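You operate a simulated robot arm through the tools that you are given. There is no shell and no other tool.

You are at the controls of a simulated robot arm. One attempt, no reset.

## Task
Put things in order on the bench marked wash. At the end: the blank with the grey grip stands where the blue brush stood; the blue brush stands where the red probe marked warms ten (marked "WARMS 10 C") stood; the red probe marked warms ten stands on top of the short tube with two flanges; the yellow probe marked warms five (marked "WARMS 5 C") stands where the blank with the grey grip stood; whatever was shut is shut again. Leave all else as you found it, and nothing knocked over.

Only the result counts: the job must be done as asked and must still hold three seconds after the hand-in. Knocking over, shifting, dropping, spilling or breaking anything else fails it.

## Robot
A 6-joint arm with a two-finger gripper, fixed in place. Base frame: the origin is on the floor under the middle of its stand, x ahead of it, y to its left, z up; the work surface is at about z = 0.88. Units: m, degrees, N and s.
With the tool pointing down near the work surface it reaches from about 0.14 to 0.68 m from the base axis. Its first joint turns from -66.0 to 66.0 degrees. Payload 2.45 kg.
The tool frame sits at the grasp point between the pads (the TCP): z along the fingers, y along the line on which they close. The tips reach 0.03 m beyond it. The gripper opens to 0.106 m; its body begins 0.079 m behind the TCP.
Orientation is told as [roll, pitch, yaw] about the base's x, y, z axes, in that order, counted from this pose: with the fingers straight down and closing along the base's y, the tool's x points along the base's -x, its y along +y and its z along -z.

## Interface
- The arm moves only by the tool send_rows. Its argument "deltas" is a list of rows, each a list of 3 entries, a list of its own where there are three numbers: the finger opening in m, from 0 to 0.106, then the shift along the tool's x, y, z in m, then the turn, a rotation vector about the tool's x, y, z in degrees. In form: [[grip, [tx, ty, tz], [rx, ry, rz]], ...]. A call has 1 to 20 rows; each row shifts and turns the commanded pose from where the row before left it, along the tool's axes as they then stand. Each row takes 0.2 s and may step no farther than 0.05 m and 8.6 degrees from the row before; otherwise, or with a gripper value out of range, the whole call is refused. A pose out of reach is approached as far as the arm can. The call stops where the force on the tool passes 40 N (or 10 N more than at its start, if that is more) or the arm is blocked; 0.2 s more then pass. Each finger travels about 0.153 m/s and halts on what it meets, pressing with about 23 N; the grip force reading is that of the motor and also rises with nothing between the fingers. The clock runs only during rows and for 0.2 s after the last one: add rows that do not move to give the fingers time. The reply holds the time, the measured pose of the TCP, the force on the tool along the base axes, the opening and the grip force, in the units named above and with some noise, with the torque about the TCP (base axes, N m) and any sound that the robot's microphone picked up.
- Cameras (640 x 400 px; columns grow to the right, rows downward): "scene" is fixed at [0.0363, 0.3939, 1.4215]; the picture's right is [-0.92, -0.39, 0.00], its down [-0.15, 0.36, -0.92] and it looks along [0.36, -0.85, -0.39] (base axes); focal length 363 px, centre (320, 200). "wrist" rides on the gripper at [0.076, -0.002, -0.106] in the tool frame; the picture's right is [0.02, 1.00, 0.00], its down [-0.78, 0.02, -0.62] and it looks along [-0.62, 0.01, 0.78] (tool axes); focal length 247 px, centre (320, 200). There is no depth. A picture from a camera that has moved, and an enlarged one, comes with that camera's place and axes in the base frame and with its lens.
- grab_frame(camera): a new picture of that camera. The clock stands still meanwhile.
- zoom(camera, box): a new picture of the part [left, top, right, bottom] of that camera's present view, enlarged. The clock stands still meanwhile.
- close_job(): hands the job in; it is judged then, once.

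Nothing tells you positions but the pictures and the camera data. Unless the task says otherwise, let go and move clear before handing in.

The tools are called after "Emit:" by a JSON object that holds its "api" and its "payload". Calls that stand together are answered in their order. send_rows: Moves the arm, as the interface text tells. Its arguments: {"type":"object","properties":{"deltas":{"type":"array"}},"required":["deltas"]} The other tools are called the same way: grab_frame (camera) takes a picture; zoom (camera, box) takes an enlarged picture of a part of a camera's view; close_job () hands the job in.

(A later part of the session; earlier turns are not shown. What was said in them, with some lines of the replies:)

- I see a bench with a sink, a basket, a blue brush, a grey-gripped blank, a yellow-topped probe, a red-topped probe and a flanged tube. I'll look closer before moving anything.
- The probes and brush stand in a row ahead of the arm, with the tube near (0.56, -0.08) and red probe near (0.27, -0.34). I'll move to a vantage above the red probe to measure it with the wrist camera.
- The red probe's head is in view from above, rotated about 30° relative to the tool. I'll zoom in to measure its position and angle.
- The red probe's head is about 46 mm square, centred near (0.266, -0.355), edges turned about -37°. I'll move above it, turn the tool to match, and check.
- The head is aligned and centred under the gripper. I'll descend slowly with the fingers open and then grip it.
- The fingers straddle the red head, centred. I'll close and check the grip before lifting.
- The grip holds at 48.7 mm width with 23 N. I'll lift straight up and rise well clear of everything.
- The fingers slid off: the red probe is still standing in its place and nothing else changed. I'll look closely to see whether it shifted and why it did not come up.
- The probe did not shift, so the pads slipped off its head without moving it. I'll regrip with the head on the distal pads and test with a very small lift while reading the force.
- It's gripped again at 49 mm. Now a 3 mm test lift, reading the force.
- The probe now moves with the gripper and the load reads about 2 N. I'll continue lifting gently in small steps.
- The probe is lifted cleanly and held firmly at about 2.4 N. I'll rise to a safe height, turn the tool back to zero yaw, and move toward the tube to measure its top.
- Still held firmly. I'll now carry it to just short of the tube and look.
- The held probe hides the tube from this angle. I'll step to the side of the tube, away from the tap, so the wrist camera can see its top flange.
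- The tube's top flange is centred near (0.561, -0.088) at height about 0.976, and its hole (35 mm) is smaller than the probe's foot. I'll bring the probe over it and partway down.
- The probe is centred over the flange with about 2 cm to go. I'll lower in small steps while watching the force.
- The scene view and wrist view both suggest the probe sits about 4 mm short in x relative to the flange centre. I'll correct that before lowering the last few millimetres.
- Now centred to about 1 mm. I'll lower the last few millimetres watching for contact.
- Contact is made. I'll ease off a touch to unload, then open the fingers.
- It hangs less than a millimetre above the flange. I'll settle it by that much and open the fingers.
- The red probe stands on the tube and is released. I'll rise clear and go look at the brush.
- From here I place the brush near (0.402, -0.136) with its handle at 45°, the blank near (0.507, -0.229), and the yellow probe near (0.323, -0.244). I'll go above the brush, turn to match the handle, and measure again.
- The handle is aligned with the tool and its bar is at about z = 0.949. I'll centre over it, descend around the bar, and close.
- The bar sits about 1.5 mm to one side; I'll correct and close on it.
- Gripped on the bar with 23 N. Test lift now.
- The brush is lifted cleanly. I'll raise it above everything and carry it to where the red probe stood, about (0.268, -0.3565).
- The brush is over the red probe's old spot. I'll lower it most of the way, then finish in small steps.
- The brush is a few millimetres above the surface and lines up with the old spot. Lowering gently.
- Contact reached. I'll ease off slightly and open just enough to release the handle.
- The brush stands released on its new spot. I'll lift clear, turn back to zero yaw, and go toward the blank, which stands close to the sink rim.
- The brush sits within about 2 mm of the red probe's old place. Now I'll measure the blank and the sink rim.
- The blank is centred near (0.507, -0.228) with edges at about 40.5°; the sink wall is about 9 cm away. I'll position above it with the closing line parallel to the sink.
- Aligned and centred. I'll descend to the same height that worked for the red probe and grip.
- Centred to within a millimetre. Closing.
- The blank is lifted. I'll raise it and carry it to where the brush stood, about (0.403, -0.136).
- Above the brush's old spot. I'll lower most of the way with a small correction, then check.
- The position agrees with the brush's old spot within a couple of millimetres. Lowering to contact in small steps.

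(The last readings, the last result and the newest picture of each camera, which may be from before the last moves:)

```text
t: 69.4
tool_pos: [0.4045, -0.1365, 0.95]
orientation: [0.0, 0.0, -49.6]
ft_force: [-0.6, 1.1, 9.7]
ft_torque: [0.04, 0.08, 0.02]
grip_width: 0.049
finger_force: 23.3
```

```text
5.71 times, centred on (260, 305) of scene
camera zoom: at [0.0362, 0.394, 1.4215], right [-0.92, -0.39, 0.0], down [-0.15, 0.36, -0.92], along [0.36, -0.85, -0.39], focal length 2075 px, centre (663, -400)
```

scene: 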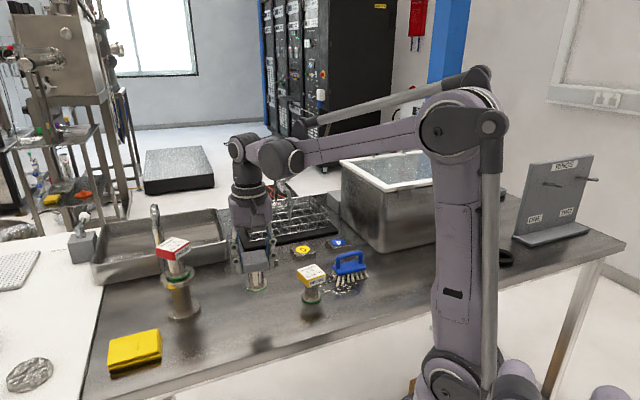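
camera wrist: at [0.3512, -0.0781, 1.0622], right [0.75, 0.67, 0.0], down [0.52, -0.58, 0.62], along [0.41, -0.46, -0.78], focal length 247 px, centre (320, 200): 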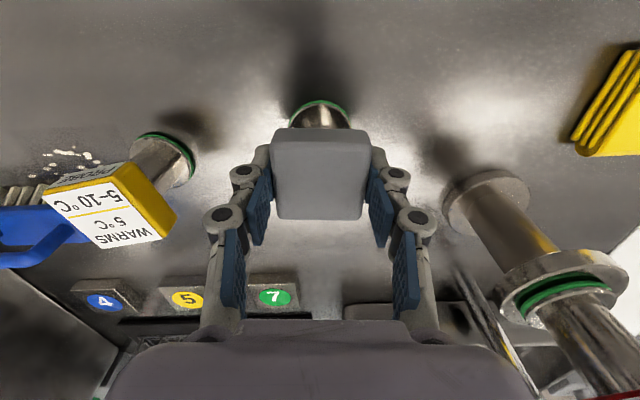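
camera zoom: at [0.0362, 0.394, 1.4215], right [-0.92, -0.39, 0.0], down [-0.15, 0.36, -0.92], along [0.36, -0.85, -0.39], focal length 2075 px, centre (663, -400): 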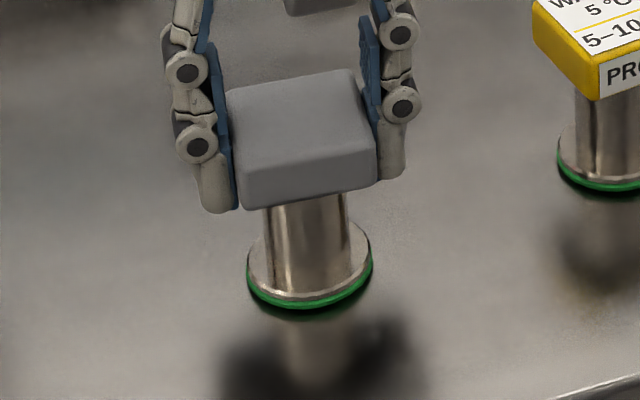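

Contact. Easing off and opening.

Emit:
{"api": "send_rows", "payload": {"deltas": [[0.0, [0, 0, -0.0003], [0, 0, 0]], [0.0, [0, 0, 0], [0, 0, 0]], [0.045, [0, 0, 0], [0, 0, 0]], [0.053, [0, 0, 0], [0, 0, 0]], [0.065, [0, 0, 0], [0, 0, 0]], [0.085, [0, 0, 0], [0, 0, 0]], [0.085, [0, 0, 0], [0, 0, 0]]]}}

Emit:
{"api": "zoom", "payload": {"camera": "scene", "box": [220, 270, 300, 340]}}

Emit:
{"api": "grab_frame", "payload": {"camera": "wrist"}}

```text
t: 71.0
tool_pos: [0.4042, -0.1367, 0.9491]
orientation: [0.1, 0.1, -49.5]
ft_force: [-0.4, 0.0, -0.9]
ft_torque: [-0.01, 0.02, -0.02]
grip_width: 0.085
finger_force: 0.1
```

```text
5.71 times, centred on (260, 305) of scene
camera zoom: at [0.0363, 0.3939, 1.4215], right [-0.92, -0.39, 0.0], down [-0.15, 0.36, -0.92], along [0.36, -0.85, -0.39], focal length 2075 px, centre (663, -400)
```

zoom: 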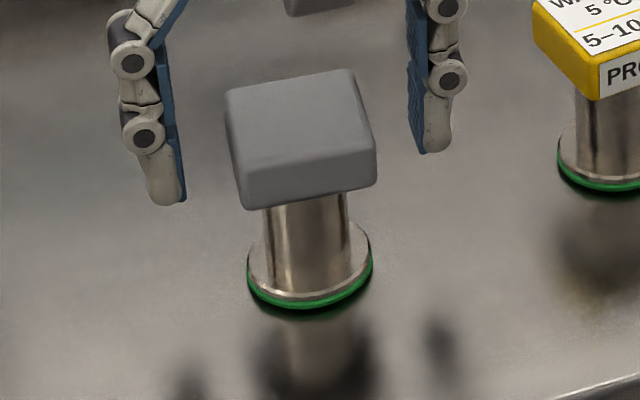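

```text
taken
camera wrist: at [0.3526, -0.079, 1.0559], right [0.75, 0.67, 0.0], down [0.52, -0.58, 0.62], along [0.41, -0.46, -0.78], focal length 247 px, centre (320, 200)
```

wrist: 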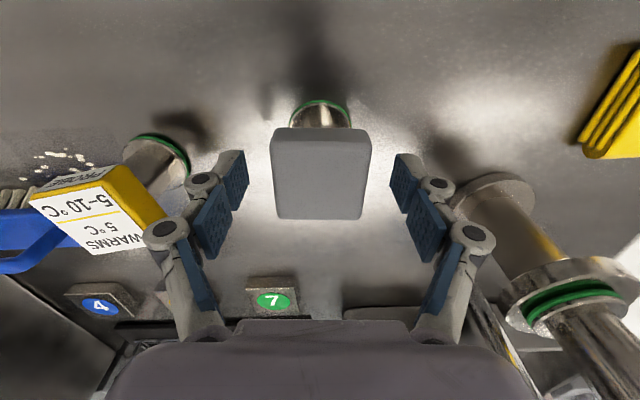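

The blank stands on the brush's old spot. I'll rise, move above the yellow probe, and turn to match its head, with a narrower opening to stay clear of the brush.

Emit:
{"api": "send_rows", "payload": {"deltas": [[0.085, [0, 0, -0.01], [0, 0, 0]], [0.085, [0, 0, -0.025], [0, 0, 0]], [0.085, [0, 0, -0.03], [0, 0, 0]], [0.085, [0, 0, -0.03], [0, 0, 0]], [0.085, [0, 0, -0.015], [0, 0, 0]], [0.085, [-0.0058, -0.0263, 0], [0, 0, 0]], [0.085, [-0.0058, -0.0263, 0], [0, 0, 0]], [0.085, [-0.0058, -0.0263, 0], [0, 0, 0]], [0.085, [-0.0058, -0.0263, 0], [0, 0, 0]], [0.085, [-0.0058, -0.0263, 0], [0, 0, 0]], [0.075, [0, 0, 0], [0, 0, -7.15]], [0.075, [0, 0, 0], [0, 0, -7.15]], [0.075, [0, 0, 0], [0, 0, 0]], [0.075, [0, 0, 0], [0, 0, 0]]]}}

Emit:
{"api": "grab_frame", "payload": {"camera": "wrist"}}

Emit:
{"api": "zoom", "payload": {"camera": "wrist", "box": [240, 60, 400, 180]}}

Emit:
{"api": "grab_frame", "payload": {"camera": "scene"}}

```text
t: 74.0
tool_pos: [0.3222, -0.2444, 1.061]
orientation: [0.0, -0.1, -35.1]
ft_force: [0.2, 0.6, 0.3]
ft_torque: [-0.01, 0.02, 0.01]
grip_width: 0.0751
finger_force: 0.0
```

```text
taken
camera wrist: at [0.258, -0.2, 1.1661], right [0.56, 0.83, 0.0], down [0.65, -0.44, 0.62], along [0.52, -0.35, -0.78], focal length 247 px, centre (320, 200)
```

wrist: 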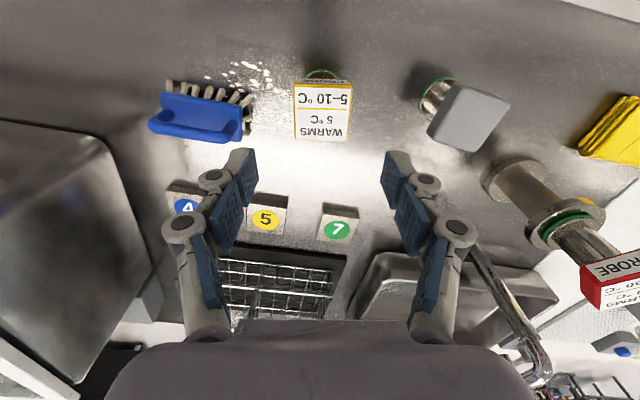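

```text
3.33 times, centred on (320, 120) of wrist
camera zoom: at [0.258, -0.2, 1.1661], right [0.56, 0.83, 0.0], down [0.65, -0.44, 0.62], along [0.52, -0.35, -0.78], focal length 823 px, centre (320, 467)
```

zoom: 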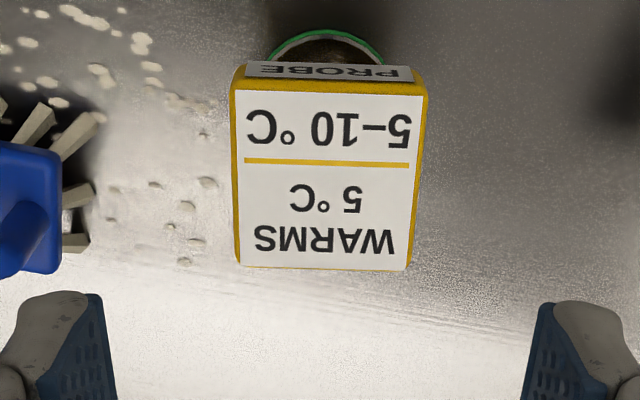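

```text
taken
```

scene: 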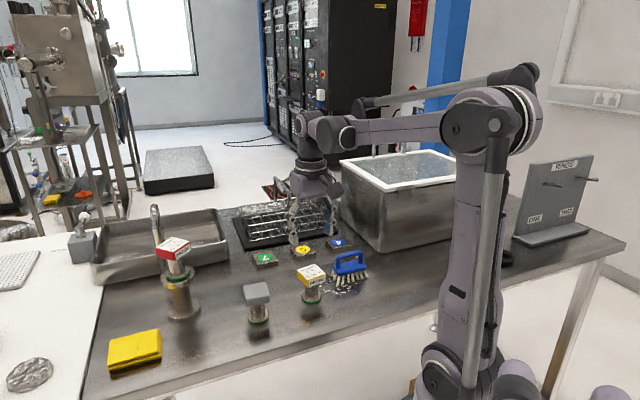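

Aligned and centred on the yellow head; the brush clears the finger. Descending.

Emit:
{"api": "send_rows", "payload": {"deltas": [[0.075, [-0.002, 0.0004, 0.015], [0, 0, 0]], [0.075, [0, 0, 0.025], [0, 0, 0]], [0.075, [0, 0, 0.025], [0, 0, 0]], [0.075, [0, 0, 0.025], [0, 0, 0]], [0.075, [0, 0, 0.014], [0, 0, 0]], [0.075, [0, 0, 0.007], [0, 0, 0]], [0.075, [0, 0, 0], [0, 0, 0]]]}}

Emit:
{"api": "zoom", "payload": {"camera": "wrist", "box": [200, 90, 440, 290]}}

Emit:
{"api": "zoom", "payload": {"camera": "scene", "box": [250, 220, 390, 320]}}

```text
t: 75.6
tool_pos: [0.3233, -0.2443, 0.9498]
orientation: [0.1, 0.0, -35.2]
ft_force: [-0.7, -0.4, -0.4]
ft_torque: [0.01, -0.01, 0.0]
grip_width: 0.0749
finger_force: 0.1
```

```text
2.00 times, centred on (320, 190) of wrist
camera zoom: at [0.259, -0.201, 1.0555], right [0.56, 0.83, 0.0], down [0.65, -0.44, 0.62], along [0.52, -0.35, -0.78], focal length 494 px, centre (320, 220)
```

zoom: 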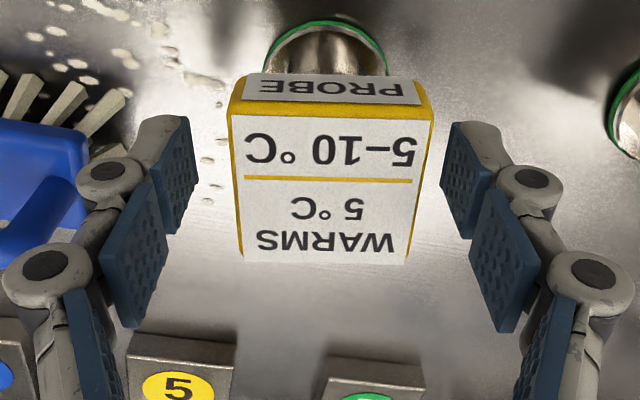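

```text
4.00 times, centred on (320, 270) of scene
camera zoom: at [0.0363, 0.3939, 1.4215], right [-0.92, -0.39, 0.0], down [-0.15, 0.36, -0.92], along [0.36, -0.85, -0.39], focal length 1452 px, centre (320, -80)
```

zoom: 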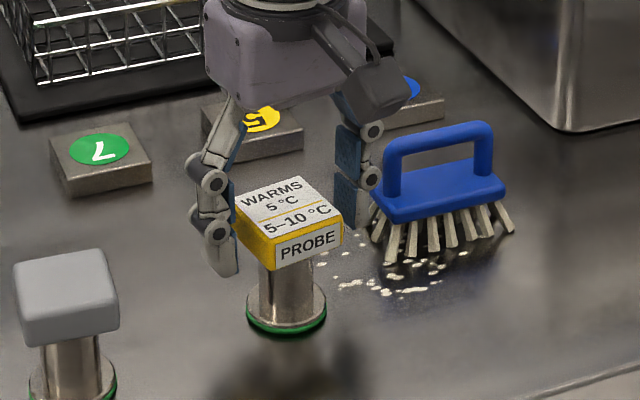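

Shifting 1 mm and closing on the yellow head, then a careful test lift.

Emit:
{"api": "send_rows", "payload": {"deltas": [[0.075, [0, 0.001, 0], [0, 0, 0]], [0.065, [0, 0, 0], [0, 0, 0]], [0.05, [0, 0, 0], [0, 0, 0]], [0.03, [0, 0, 0], [0, 0, 0]], [0.0, [0, 0, 0], [0, 0, 0]], [0.0, [0, 0, 0], [0, 0, 0]]]}}

Emit:
{"api": "zoom", "payload": {"camera": "wrist", "box": [200, 90, 440, 290]}}

Emit:
{"api": "send_rows", "payload": {"deltas": [[0.0, [0, 0, -0.001], [0, 0, 0]], [0.0, [0, 0, -0.001], [0, 0, 0]], [0.0, [0, 0, -0.001], [0, 0, 0]], [0.0, [0, 0, -0.003], [0, 0, 0]], [0.0, [0, 0, -0.003], [0, 0, 0]], [0.0, [0, 0, -0.003], [0, 0, 0]]]}}

Emit:
{"api": "zoom", "payload": {"camera": "wrist", "box": [200, 90, 440, 290]}}

Emit:
{"api": "zoom", "payload": {"camera": "scene", "box": [250, 220, 390, 320]}}

```text
t: 77.0
tool_pos: [0.3248, -0.2449, 0.9509]
orientation: [0.0, -0.1, -35.2]
ft_force: [0.2, 0.2, 4.5]
ft_torque: [0.07, -0.01, -0.01]
grip_width: 0.0488
finger_force: 22.9
```

```text
2.00 times, centred on (320, 190) of wrist
camera zoom: at [0.2599, -0.2006, 1.0558], right [0.56, 0.83, 0.0], down [0.65, -0.44, 0.62], along [0.52, -0.35, -0.78], focal length 494 px, centre (320, 220)
```

zoom: 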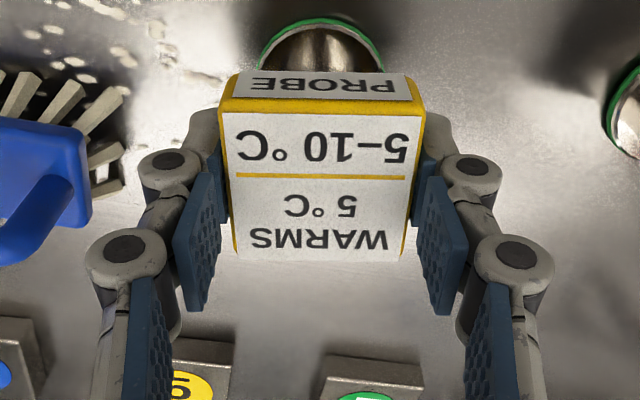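

```text
t: 78.4
tool_pos: [0.3248, -0.2437, 0.9617]
orientation: [-0.1, -0.1, -35.2]
ft_force: [-0.4, -0.3, -2.7]
ft_torque: [0.04, -0.01, 0.01]
grip_width: 0.049
finger_force: 22.9
```

```text
2.00 times, centred on (320, 190) of wrist
camera zoom: at [0.2609, -0.2, 1.0671], right [0.56, 0.83, 0.0], down [0.65, -0.44, 0.62], along [0.52, -0.35, -0.78], focal length 494 px, centre (320, 220)
```

zoom: 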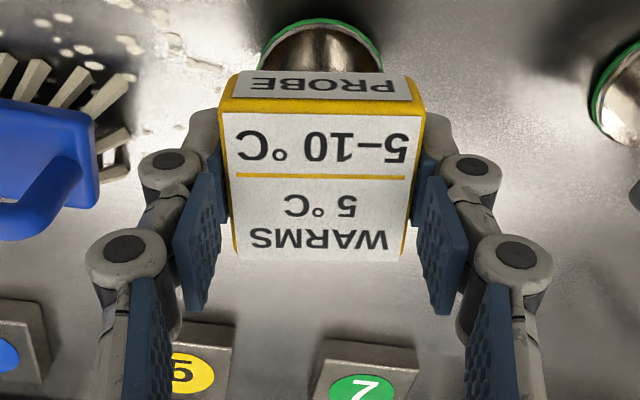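

```text
4.00 times, centred on (320, 270) of scene
camera zoom: at [0.0363, 0.3939, 1.4215], right [-0.92, -0.39, 0.0], down [-0.15, 0.36, -0.92], along [0.36, -0.85, -0.39], focal length 1452 px, centre (320, -80)
```

zoom: 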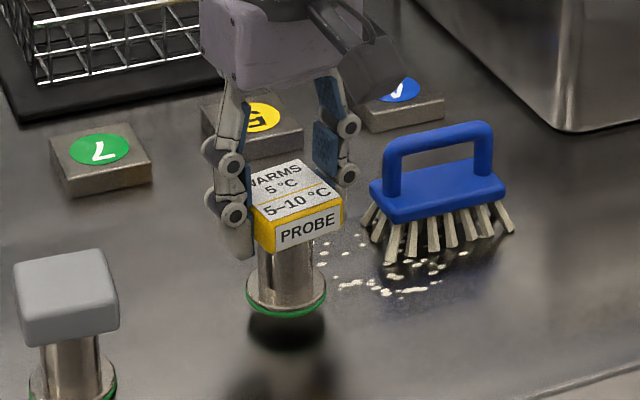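

The yellow probe is held and lifted. I'll raise it and carry it to where the blank stood, about (0.507, -0.229).

Emit:
{"api": "send_rows", "payload": {"deltas": [[0.0, [0, 0, -0.008], [0, 0, 0]], [0.0, [0, 0, -0.016], [0, 0, 0]], [0.0, [0, 0, -0.02], [0, 0, 0]], [0.0, [0, 0, -0.02], [0, 0, 0]], [0.0, [0, 0, -0.01], [0, 0, 0]], [0.0, [-0.0055, 0.0047, 0], [0, 0, 0]], [0.0, [-0.0111, 0.0094, 0], [0, 0, 0]], [0.0, [-0.0152, 0.013, 0], [0, 0, 0]], [0.0, [-0.0166, 0.0141, 0], [0, 0, 0]], [0.0, [-0.0166, 0.0141, 0], [0, 0, 0]], [0.0, [-0.0166, 0.0141, 0], [0, 0, 0]], [0.0, [-0.0166, 0.0141, 0], [0, 0, 0]], [0.0, [-0.0152, 0.013, 0], [0, 0, 0]], [0.0, [-0.0124, 0.0107, 0], [0, 0, 0]], [0.0, [-0.0083, 0.007, 0], [0, 0, 0]], [0.0, [-0.0042, 0.0037, 0], [0, 0, 0]], [0.0, [0, 0, 0], [0, 0, 0]], [0.0, [0, 0, 0], [0, 0, 0]]]}}

Emit:
{"api": "grab_frame", "payload": {"camera": "wrist"}}

Emit:
{"api": "grab_frame", "payload": {"camera": "scene"}}

```text
t: 82.2
tool_pos: [0.5063, -0.2277, 1.0363]
orientation: [0.0, -0.1, -35.1]
ft_force: [-1.1, 0.2, -3.3]
ft_torque: [-0.02, -0.02, 0.02]
grip_width: 0.0488
finger_force: 22.9
```

```text
taken
camera wrist: at [0.4423, -0.1835, 1.1416], right [0.56, 0.83, 0.0], down [0.65, -0.44, 0.62], along [0.52, -0.35, -0.78], focal length 247 px, centre (320, 200)
```

wrist: 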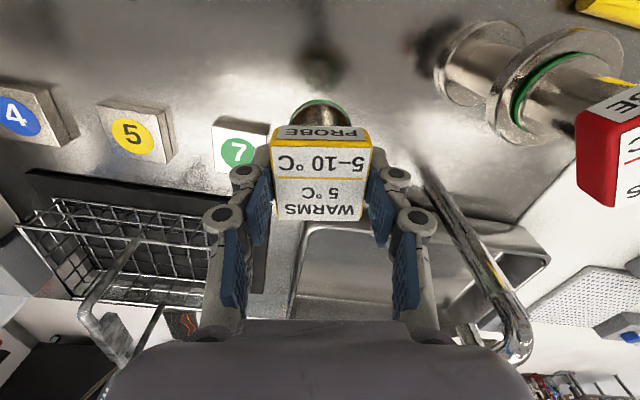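

```text
taken
```

scene: 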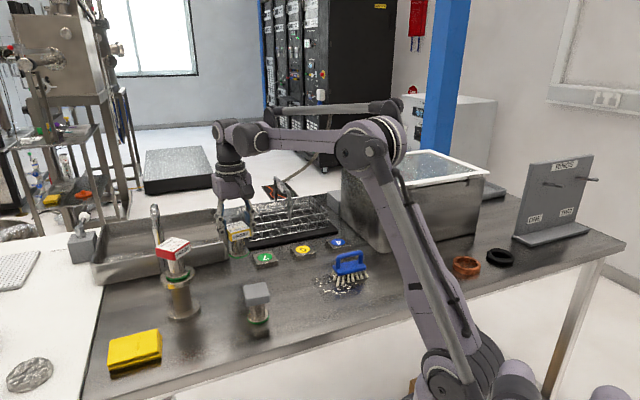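

Above the blank's old spot. Lowering most of the way with a small correction.

Emit:
{"api": "send_rows", "payload": {"deltas": [[0.0, [0, -0.0013, 0.008], [0, 0, 0]], [0.0, [0, 0, 0.016], [0, 0, 0]], [0.0, [0, 0, 0.02], [0, 0, 0]], [0.0, [0, 0, 0.02], [0, 0, 0]], [0.0, [0, 0, 0.012], [0, 0, 0]], [0.0, [0, 0, 0.004], [0, 0, 0]], [0.0, [0, 0, 0], [0, 0, 0]]]}}

Emit:
{"api": "zoom", "payload": {"camera": "scene", "box": [180, 220, 300, 320]}}

Emit:
{"api": "grab_frame", "payload": {"camera": "wrist"}}

```text
t: 83.8
tool_pos: [0.5055, -0.229, 0.9558]
orientation: [0.0, 0.0, -35.2]
ft_force: [0.5, 0.3, -2.6]
ft_torque: [-0.02, -0.01, 0.01]
grip_width: 0.0488
finger_force: 23.1
```

```text
4.00 times, centred on (240, 270) of scene
camera zoom: at [0.0364, 0.3939, 1.4215], right [-0.92, -0.39, 0.0], down [-0.15, 0.36, -0.92], along [0.36, -0.85, -0.39], focal length 1452 px, centre (640, -80)
```

zoom: 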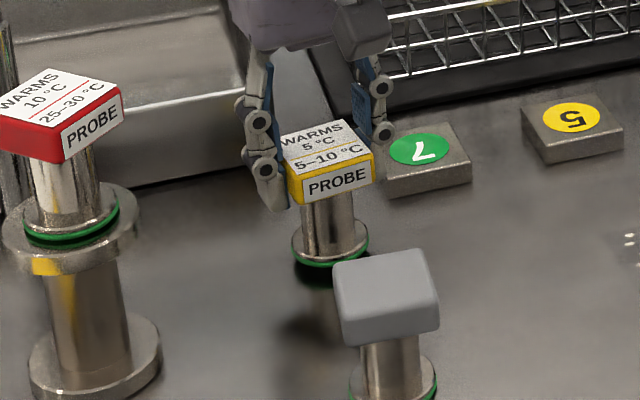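

```text
taken
camera wrist: at [0.4411, -0.1841, 1.0616], right [0.56, 0.83, 0.0], down [0.65, -0.44, 0.62], along [0.52, -0.35, -0.78], focal length 247 px, centre (320, 200)
```

wrist: 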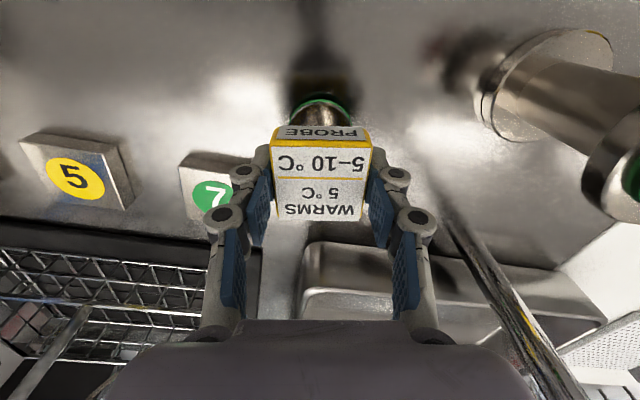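

The yellow foot matches the blank's original image position to within a pixel. Lowering to contact.

Emit:
{"api": "send_rows", "payload": {"deltas": [[0.0, [0, 0, 0.002], [0, 0, 0]], [0.0, [0, 0, 0.001], [0, 0, 0]], [0.0, [0, 0, 0.001], [0, 0, 0]]]}}

Emit:
{"api": "send_rows", "payload": {"deltas": [[0.0, [0, 0, 0.0007], [0, 0, 0]], [0.0, [0, 0, 0], [0, 0, 0]]]}}

Emit:
{"api": "send_rows", "payload": {"deltas": [[0.0, [0, 0, 0.0005], [0, 0, 0]], [0.0, [0, 0, 0], [0, 0, 0]]]}}

```text
t: 84.6
tool_pos: [0.5054, -0.229, 0.9518]
orientation: [0.0, 0.0, -35.1]
ft_force: [0.5, 1.1, -2.6]
ft_torque: [-0.03, -0.02, 0.01]
grip_width: 0.049
finger_force: 23.2
```

```text
t: 85.2
tool_pos: [0.5059, -0.2275, 0.9514]
orientation: [0.0, 0.0, -35.2]
ft_force: [0.3, 0.0, -2.8]
ft_torque: [0.01, 0.0, 0.02]
grip_width: 0.049
finger_force: 22.6
```

```text
t: 85.8
tool_pos: [0.5053, -0.2293, 0.9503]
orientation: [-0.1, -0.2, -35.1]
ft_force: [0.1, -1.0, 3.7]
ft_torque: [0.02, 0.03, -0.01]
grip_width: 0.049
finger_force: 22.9
```

Light contact now. Opening gently to release.

Emit:
{"api": "send_rows", "payload": {"deltas": [[0.0, [0, 0, -0.0001], [0, 0, 0]], [0.045, [0, 0, 0], [0, 0, 0]], [0.053, [0, 0, 0], [0, 0, 0]], [0.065, [0, 0, 0], [0, 0, 0]], [0.08, [0, 0, 0], [0, 0, 0]], [0.08, [0, 0, 0], [0, 0, 0]]]}}

Emit:
{"api": "zoom", "payload": {"camera": "scene", "box": [180, 220, 300, 320]}}

Emit:
{"api": "grab_frame", "payload": {"camera": "wrist"}}

```text
t: 87.2
tool_pos: [0.5048, -0.2282, 0.9496]
orientation: [0.0, -0.1, -35.2]
ft_force: [0.6, -0.9, -0.7]
ft_torque: [0.01, 0.03, 0.0]
grip_width: 0.0802
finger_force: 0.1
```

```text
4.00 times, centred on (240, 270) of scene
camera zoom: at [0.0363, 0.3939, 1.4215], right [-0.92, -0.39, 0.0], down [-0.15, 0.36, -0.92], along [0.36, -0.85, -0.39], focal length 1452 px, centre (640, -80)
```

zoom: 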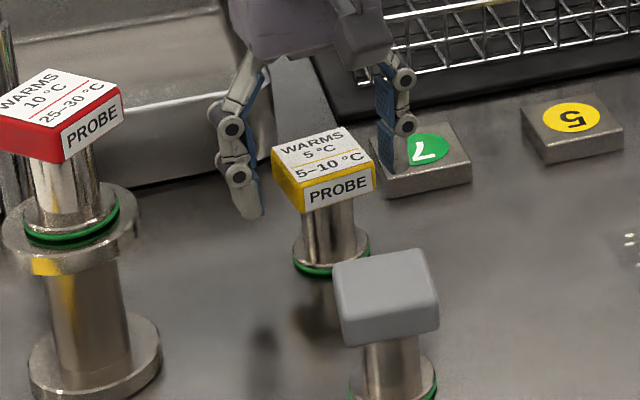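

```text
taken
camera wrist: at [0.4416, -0.1844, 1.0556], right [0.56, 0.83, 0.0], down [0.65, -0.44, 0.62], along [0.52, -0.35, -0.78], focal length 247 px, centre (320, 200)
```

wrist: 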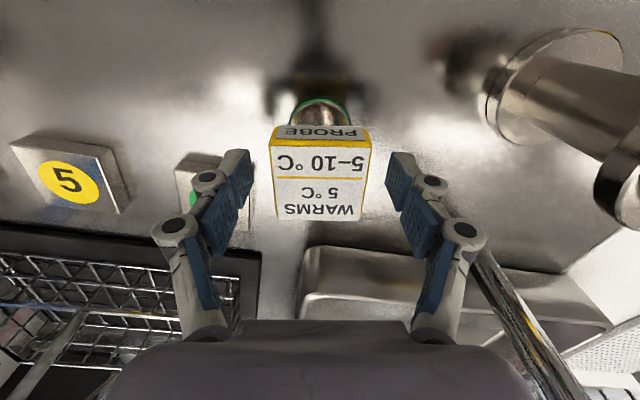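

All four items are placed. I'll rise straight up and back away, then inspect the whole bench.

Emit:
{"api": "send_rows", "payload": {"deltas": [[0.08, [0, 0, -0.01], [0, 0, 0]], [0.08, [0, 0, -0.025], [0, 0, 0]], [0.08, [0, 0, -0.04], [0, 0, 0]], [0.08, [0, 0, -0.04], [0, 0, 0]], [0.08, [0, 0, -0.04], [0, 0, 0]], [0.08, [0, 0, -0.04], [0, 0, 0]], [0.08, [0, 0, -0.04], [0, 0, 0]], [0.08, [0, 0, -0.02], [0, 0, 0]], [0.08, [0, 0, 0], [0, 0, -7.0]], [0.08, [0, 0, 0], [0, 0, -7.0]], [0.08, [0, 0, 0], [0, 0, -7.0]], [0.08, [0, 0, 0], [0, 0, -7.0]], [0.08, [0, 0, 0], [0, 0, -7.2]], [0.08, [0.035, 0.02, 0], [0, 0, 0]], [0.08, [0.035, 0.02, 0], [0, 0, 0]], [0.08, [0.035, 0.02, 0], [0, 0, 0]], [0.08, [0, 0, 0], [0, 0, 0]]]}}

Emit:
{"api": "grab_frame", "payload": {"camera": "scene"}}

Emit:
{"api": "grab_frame", "payload": {"camera": "wrist"}}

Emit:
{"api": "zoom", "payload": {"camera": "scene", "box": [80, 180, 400, 380]}}

```text
t: 90.8
tool_pos: [0.4009, -0.1681, 1.2038]
orientation: [0.0, -0.1, 0.1]
ft_force: [0.3, -0.1, -0.3]
ft_torque: [0.0, 0.03, -0.04]
grip_width: 0.0797
finger_force: 0.0
```

```text
taken
```

scene: 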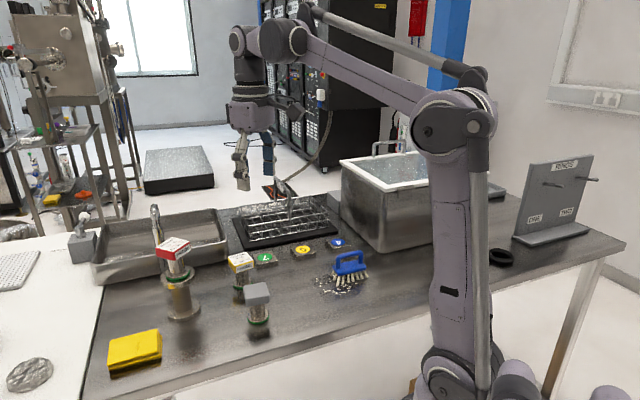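

```text
taken
camera wrist: at [0.3242, -0.1683, 1.3104], right [-0.02, 1.0, 0.0], down [0.78, 0.02, 0.62], along [0.62, 0.01, -0.78], focal length 247 px, centre (320, 200)
```

wrist: 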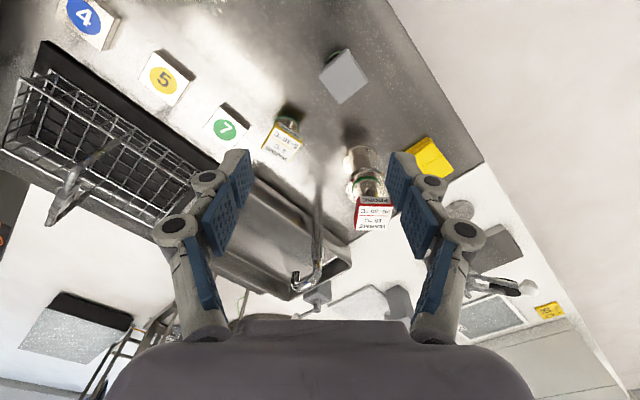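

```text
2.00 times, centred on (240, 280) of scene
camera zoom: at [0.0363, 0.3939, 1.4215], right [-0.92, -0.39, 0.0], down [-0.15, 0.36, -0.92], along [0.36, -0.85, -0.39], focal length 726 px, centre (480, 40)
```

zoom: 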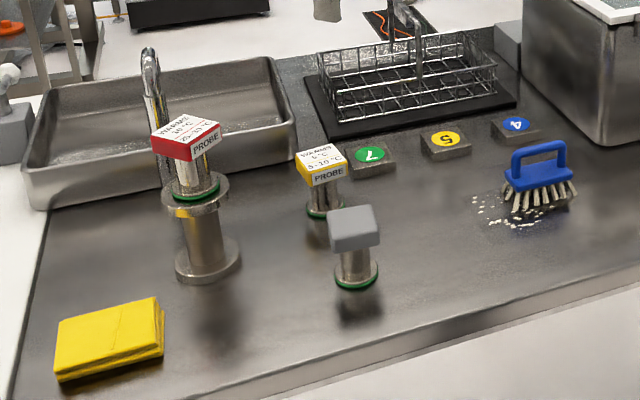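

Everything stands as asked. I'll do one last precise check of the blank's and yellow probe's positions before handing in.

Emit:
{"api": "zoom", "payload": {"camera": "wrist", "box": [300, 30, 400, 120]}}

Emit:
{"api": "zoom", "payload": {"camera": "wrist", "box": [240, 90, 340, 180]}}

Emit:
{"api": "zoom", "payload": {"camera": "scene", "box": [140, 220, 220, 330]}}

```text
4.44 times, centred on (350, 75) of wrist
camera zoom: at [0.3242, -0.1683, 1.3104], right [-0.02, 1.0, 0.0], down [0.78, 0.02, 0.62], along [0.62, 0.01, -0.78], focal length 1098 px, centre (187, 756)
```

zoom: 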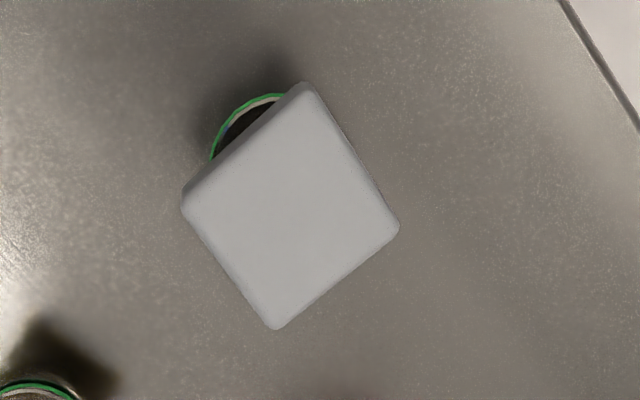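

```text
4.44 times, centred on (290, 135) of wrist
camera zoom: at [0.3242, -0.1683, 1.3104], right [-0.02, 1.0, 0.0], down [0.78, 0.02, 0.62], along [0.62, 0.01, -0.78], focal length 1098 px, centre (453, 489)
```

zoom: 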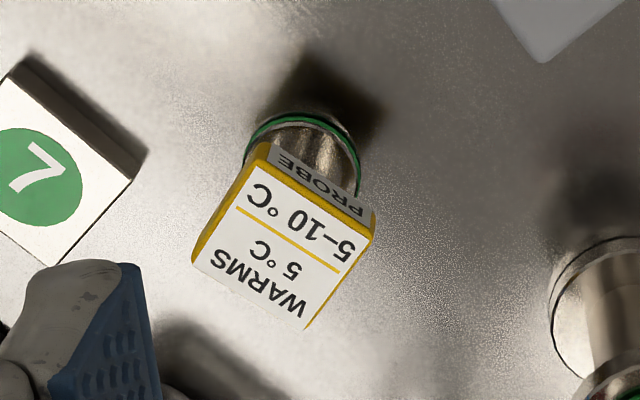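

```text
3.64 times, centred on (180, 275) of scene
camera zoom: at [0.0363, 0.3939, 1.4215], right [-0.92, -0.39, 0.0], down [-0.15, 0.36, -0.92], along [0.36, -0.85, -0.39], focal length 1320 px, centre (829, -73)
```

zoom: 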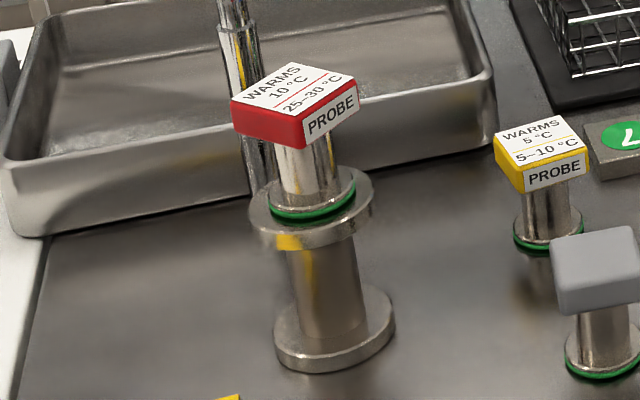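

Emit:
{"api": "zoom", "payload": {"camera": "scene", "box": [220, 220, 380, 340]}}

```text
3.33 times, centred on (300, 280) of scene
camera zoom: at [0.0363, 0.3939, 1.4215], right [-0.92, -0.39, 0.0], down [-0.15, 0.36, -0.92], along [0.36, -0.85, -0.39], focal length 1210 px, centre (387, -67)
```

zoom: 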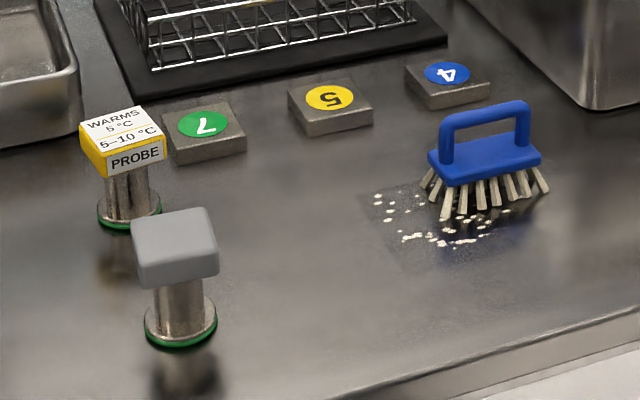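

The four items stand where they were asked to go. The brush, blank and yellow probe are within a few millimetres of their target spots. The red probe sits upright on the tube's top flange. I opened nothing, nothing is knocked over, and the arm is clear, so I'm handing in.

Emit:
{"api": "close_job", "payload": {}}

```text
The job is handed in.
```

The bench is in order and the job is handed in; I haven't seen the judging result.

| Item | Now stands | Fit |
|---|---|---|
| Red probe (WARMS 10 C) | On the top flange of the short tube | Upright and centred to about 1–2 mm |
| Blue brush | Where the red probe stood | Within about 2 mm |
| Blank with the grey grip | Where the brush stood | Wrist-camera readings agree to about 2 mm; the scene camera suggests it could be up to 5 mm off |
| Yellow probe (WARMS 5 C) | Where the blank stood | About 3 mm off |

On the first try at the red probe, the fingers slid off its head. The probe did not move, and a second grip lifted it cleanly.

I opened nothing, so there was nothing to shut again. In the final pictures nothing is knocked over and the other items look unmoved. The gripper is open and clear of the bench.
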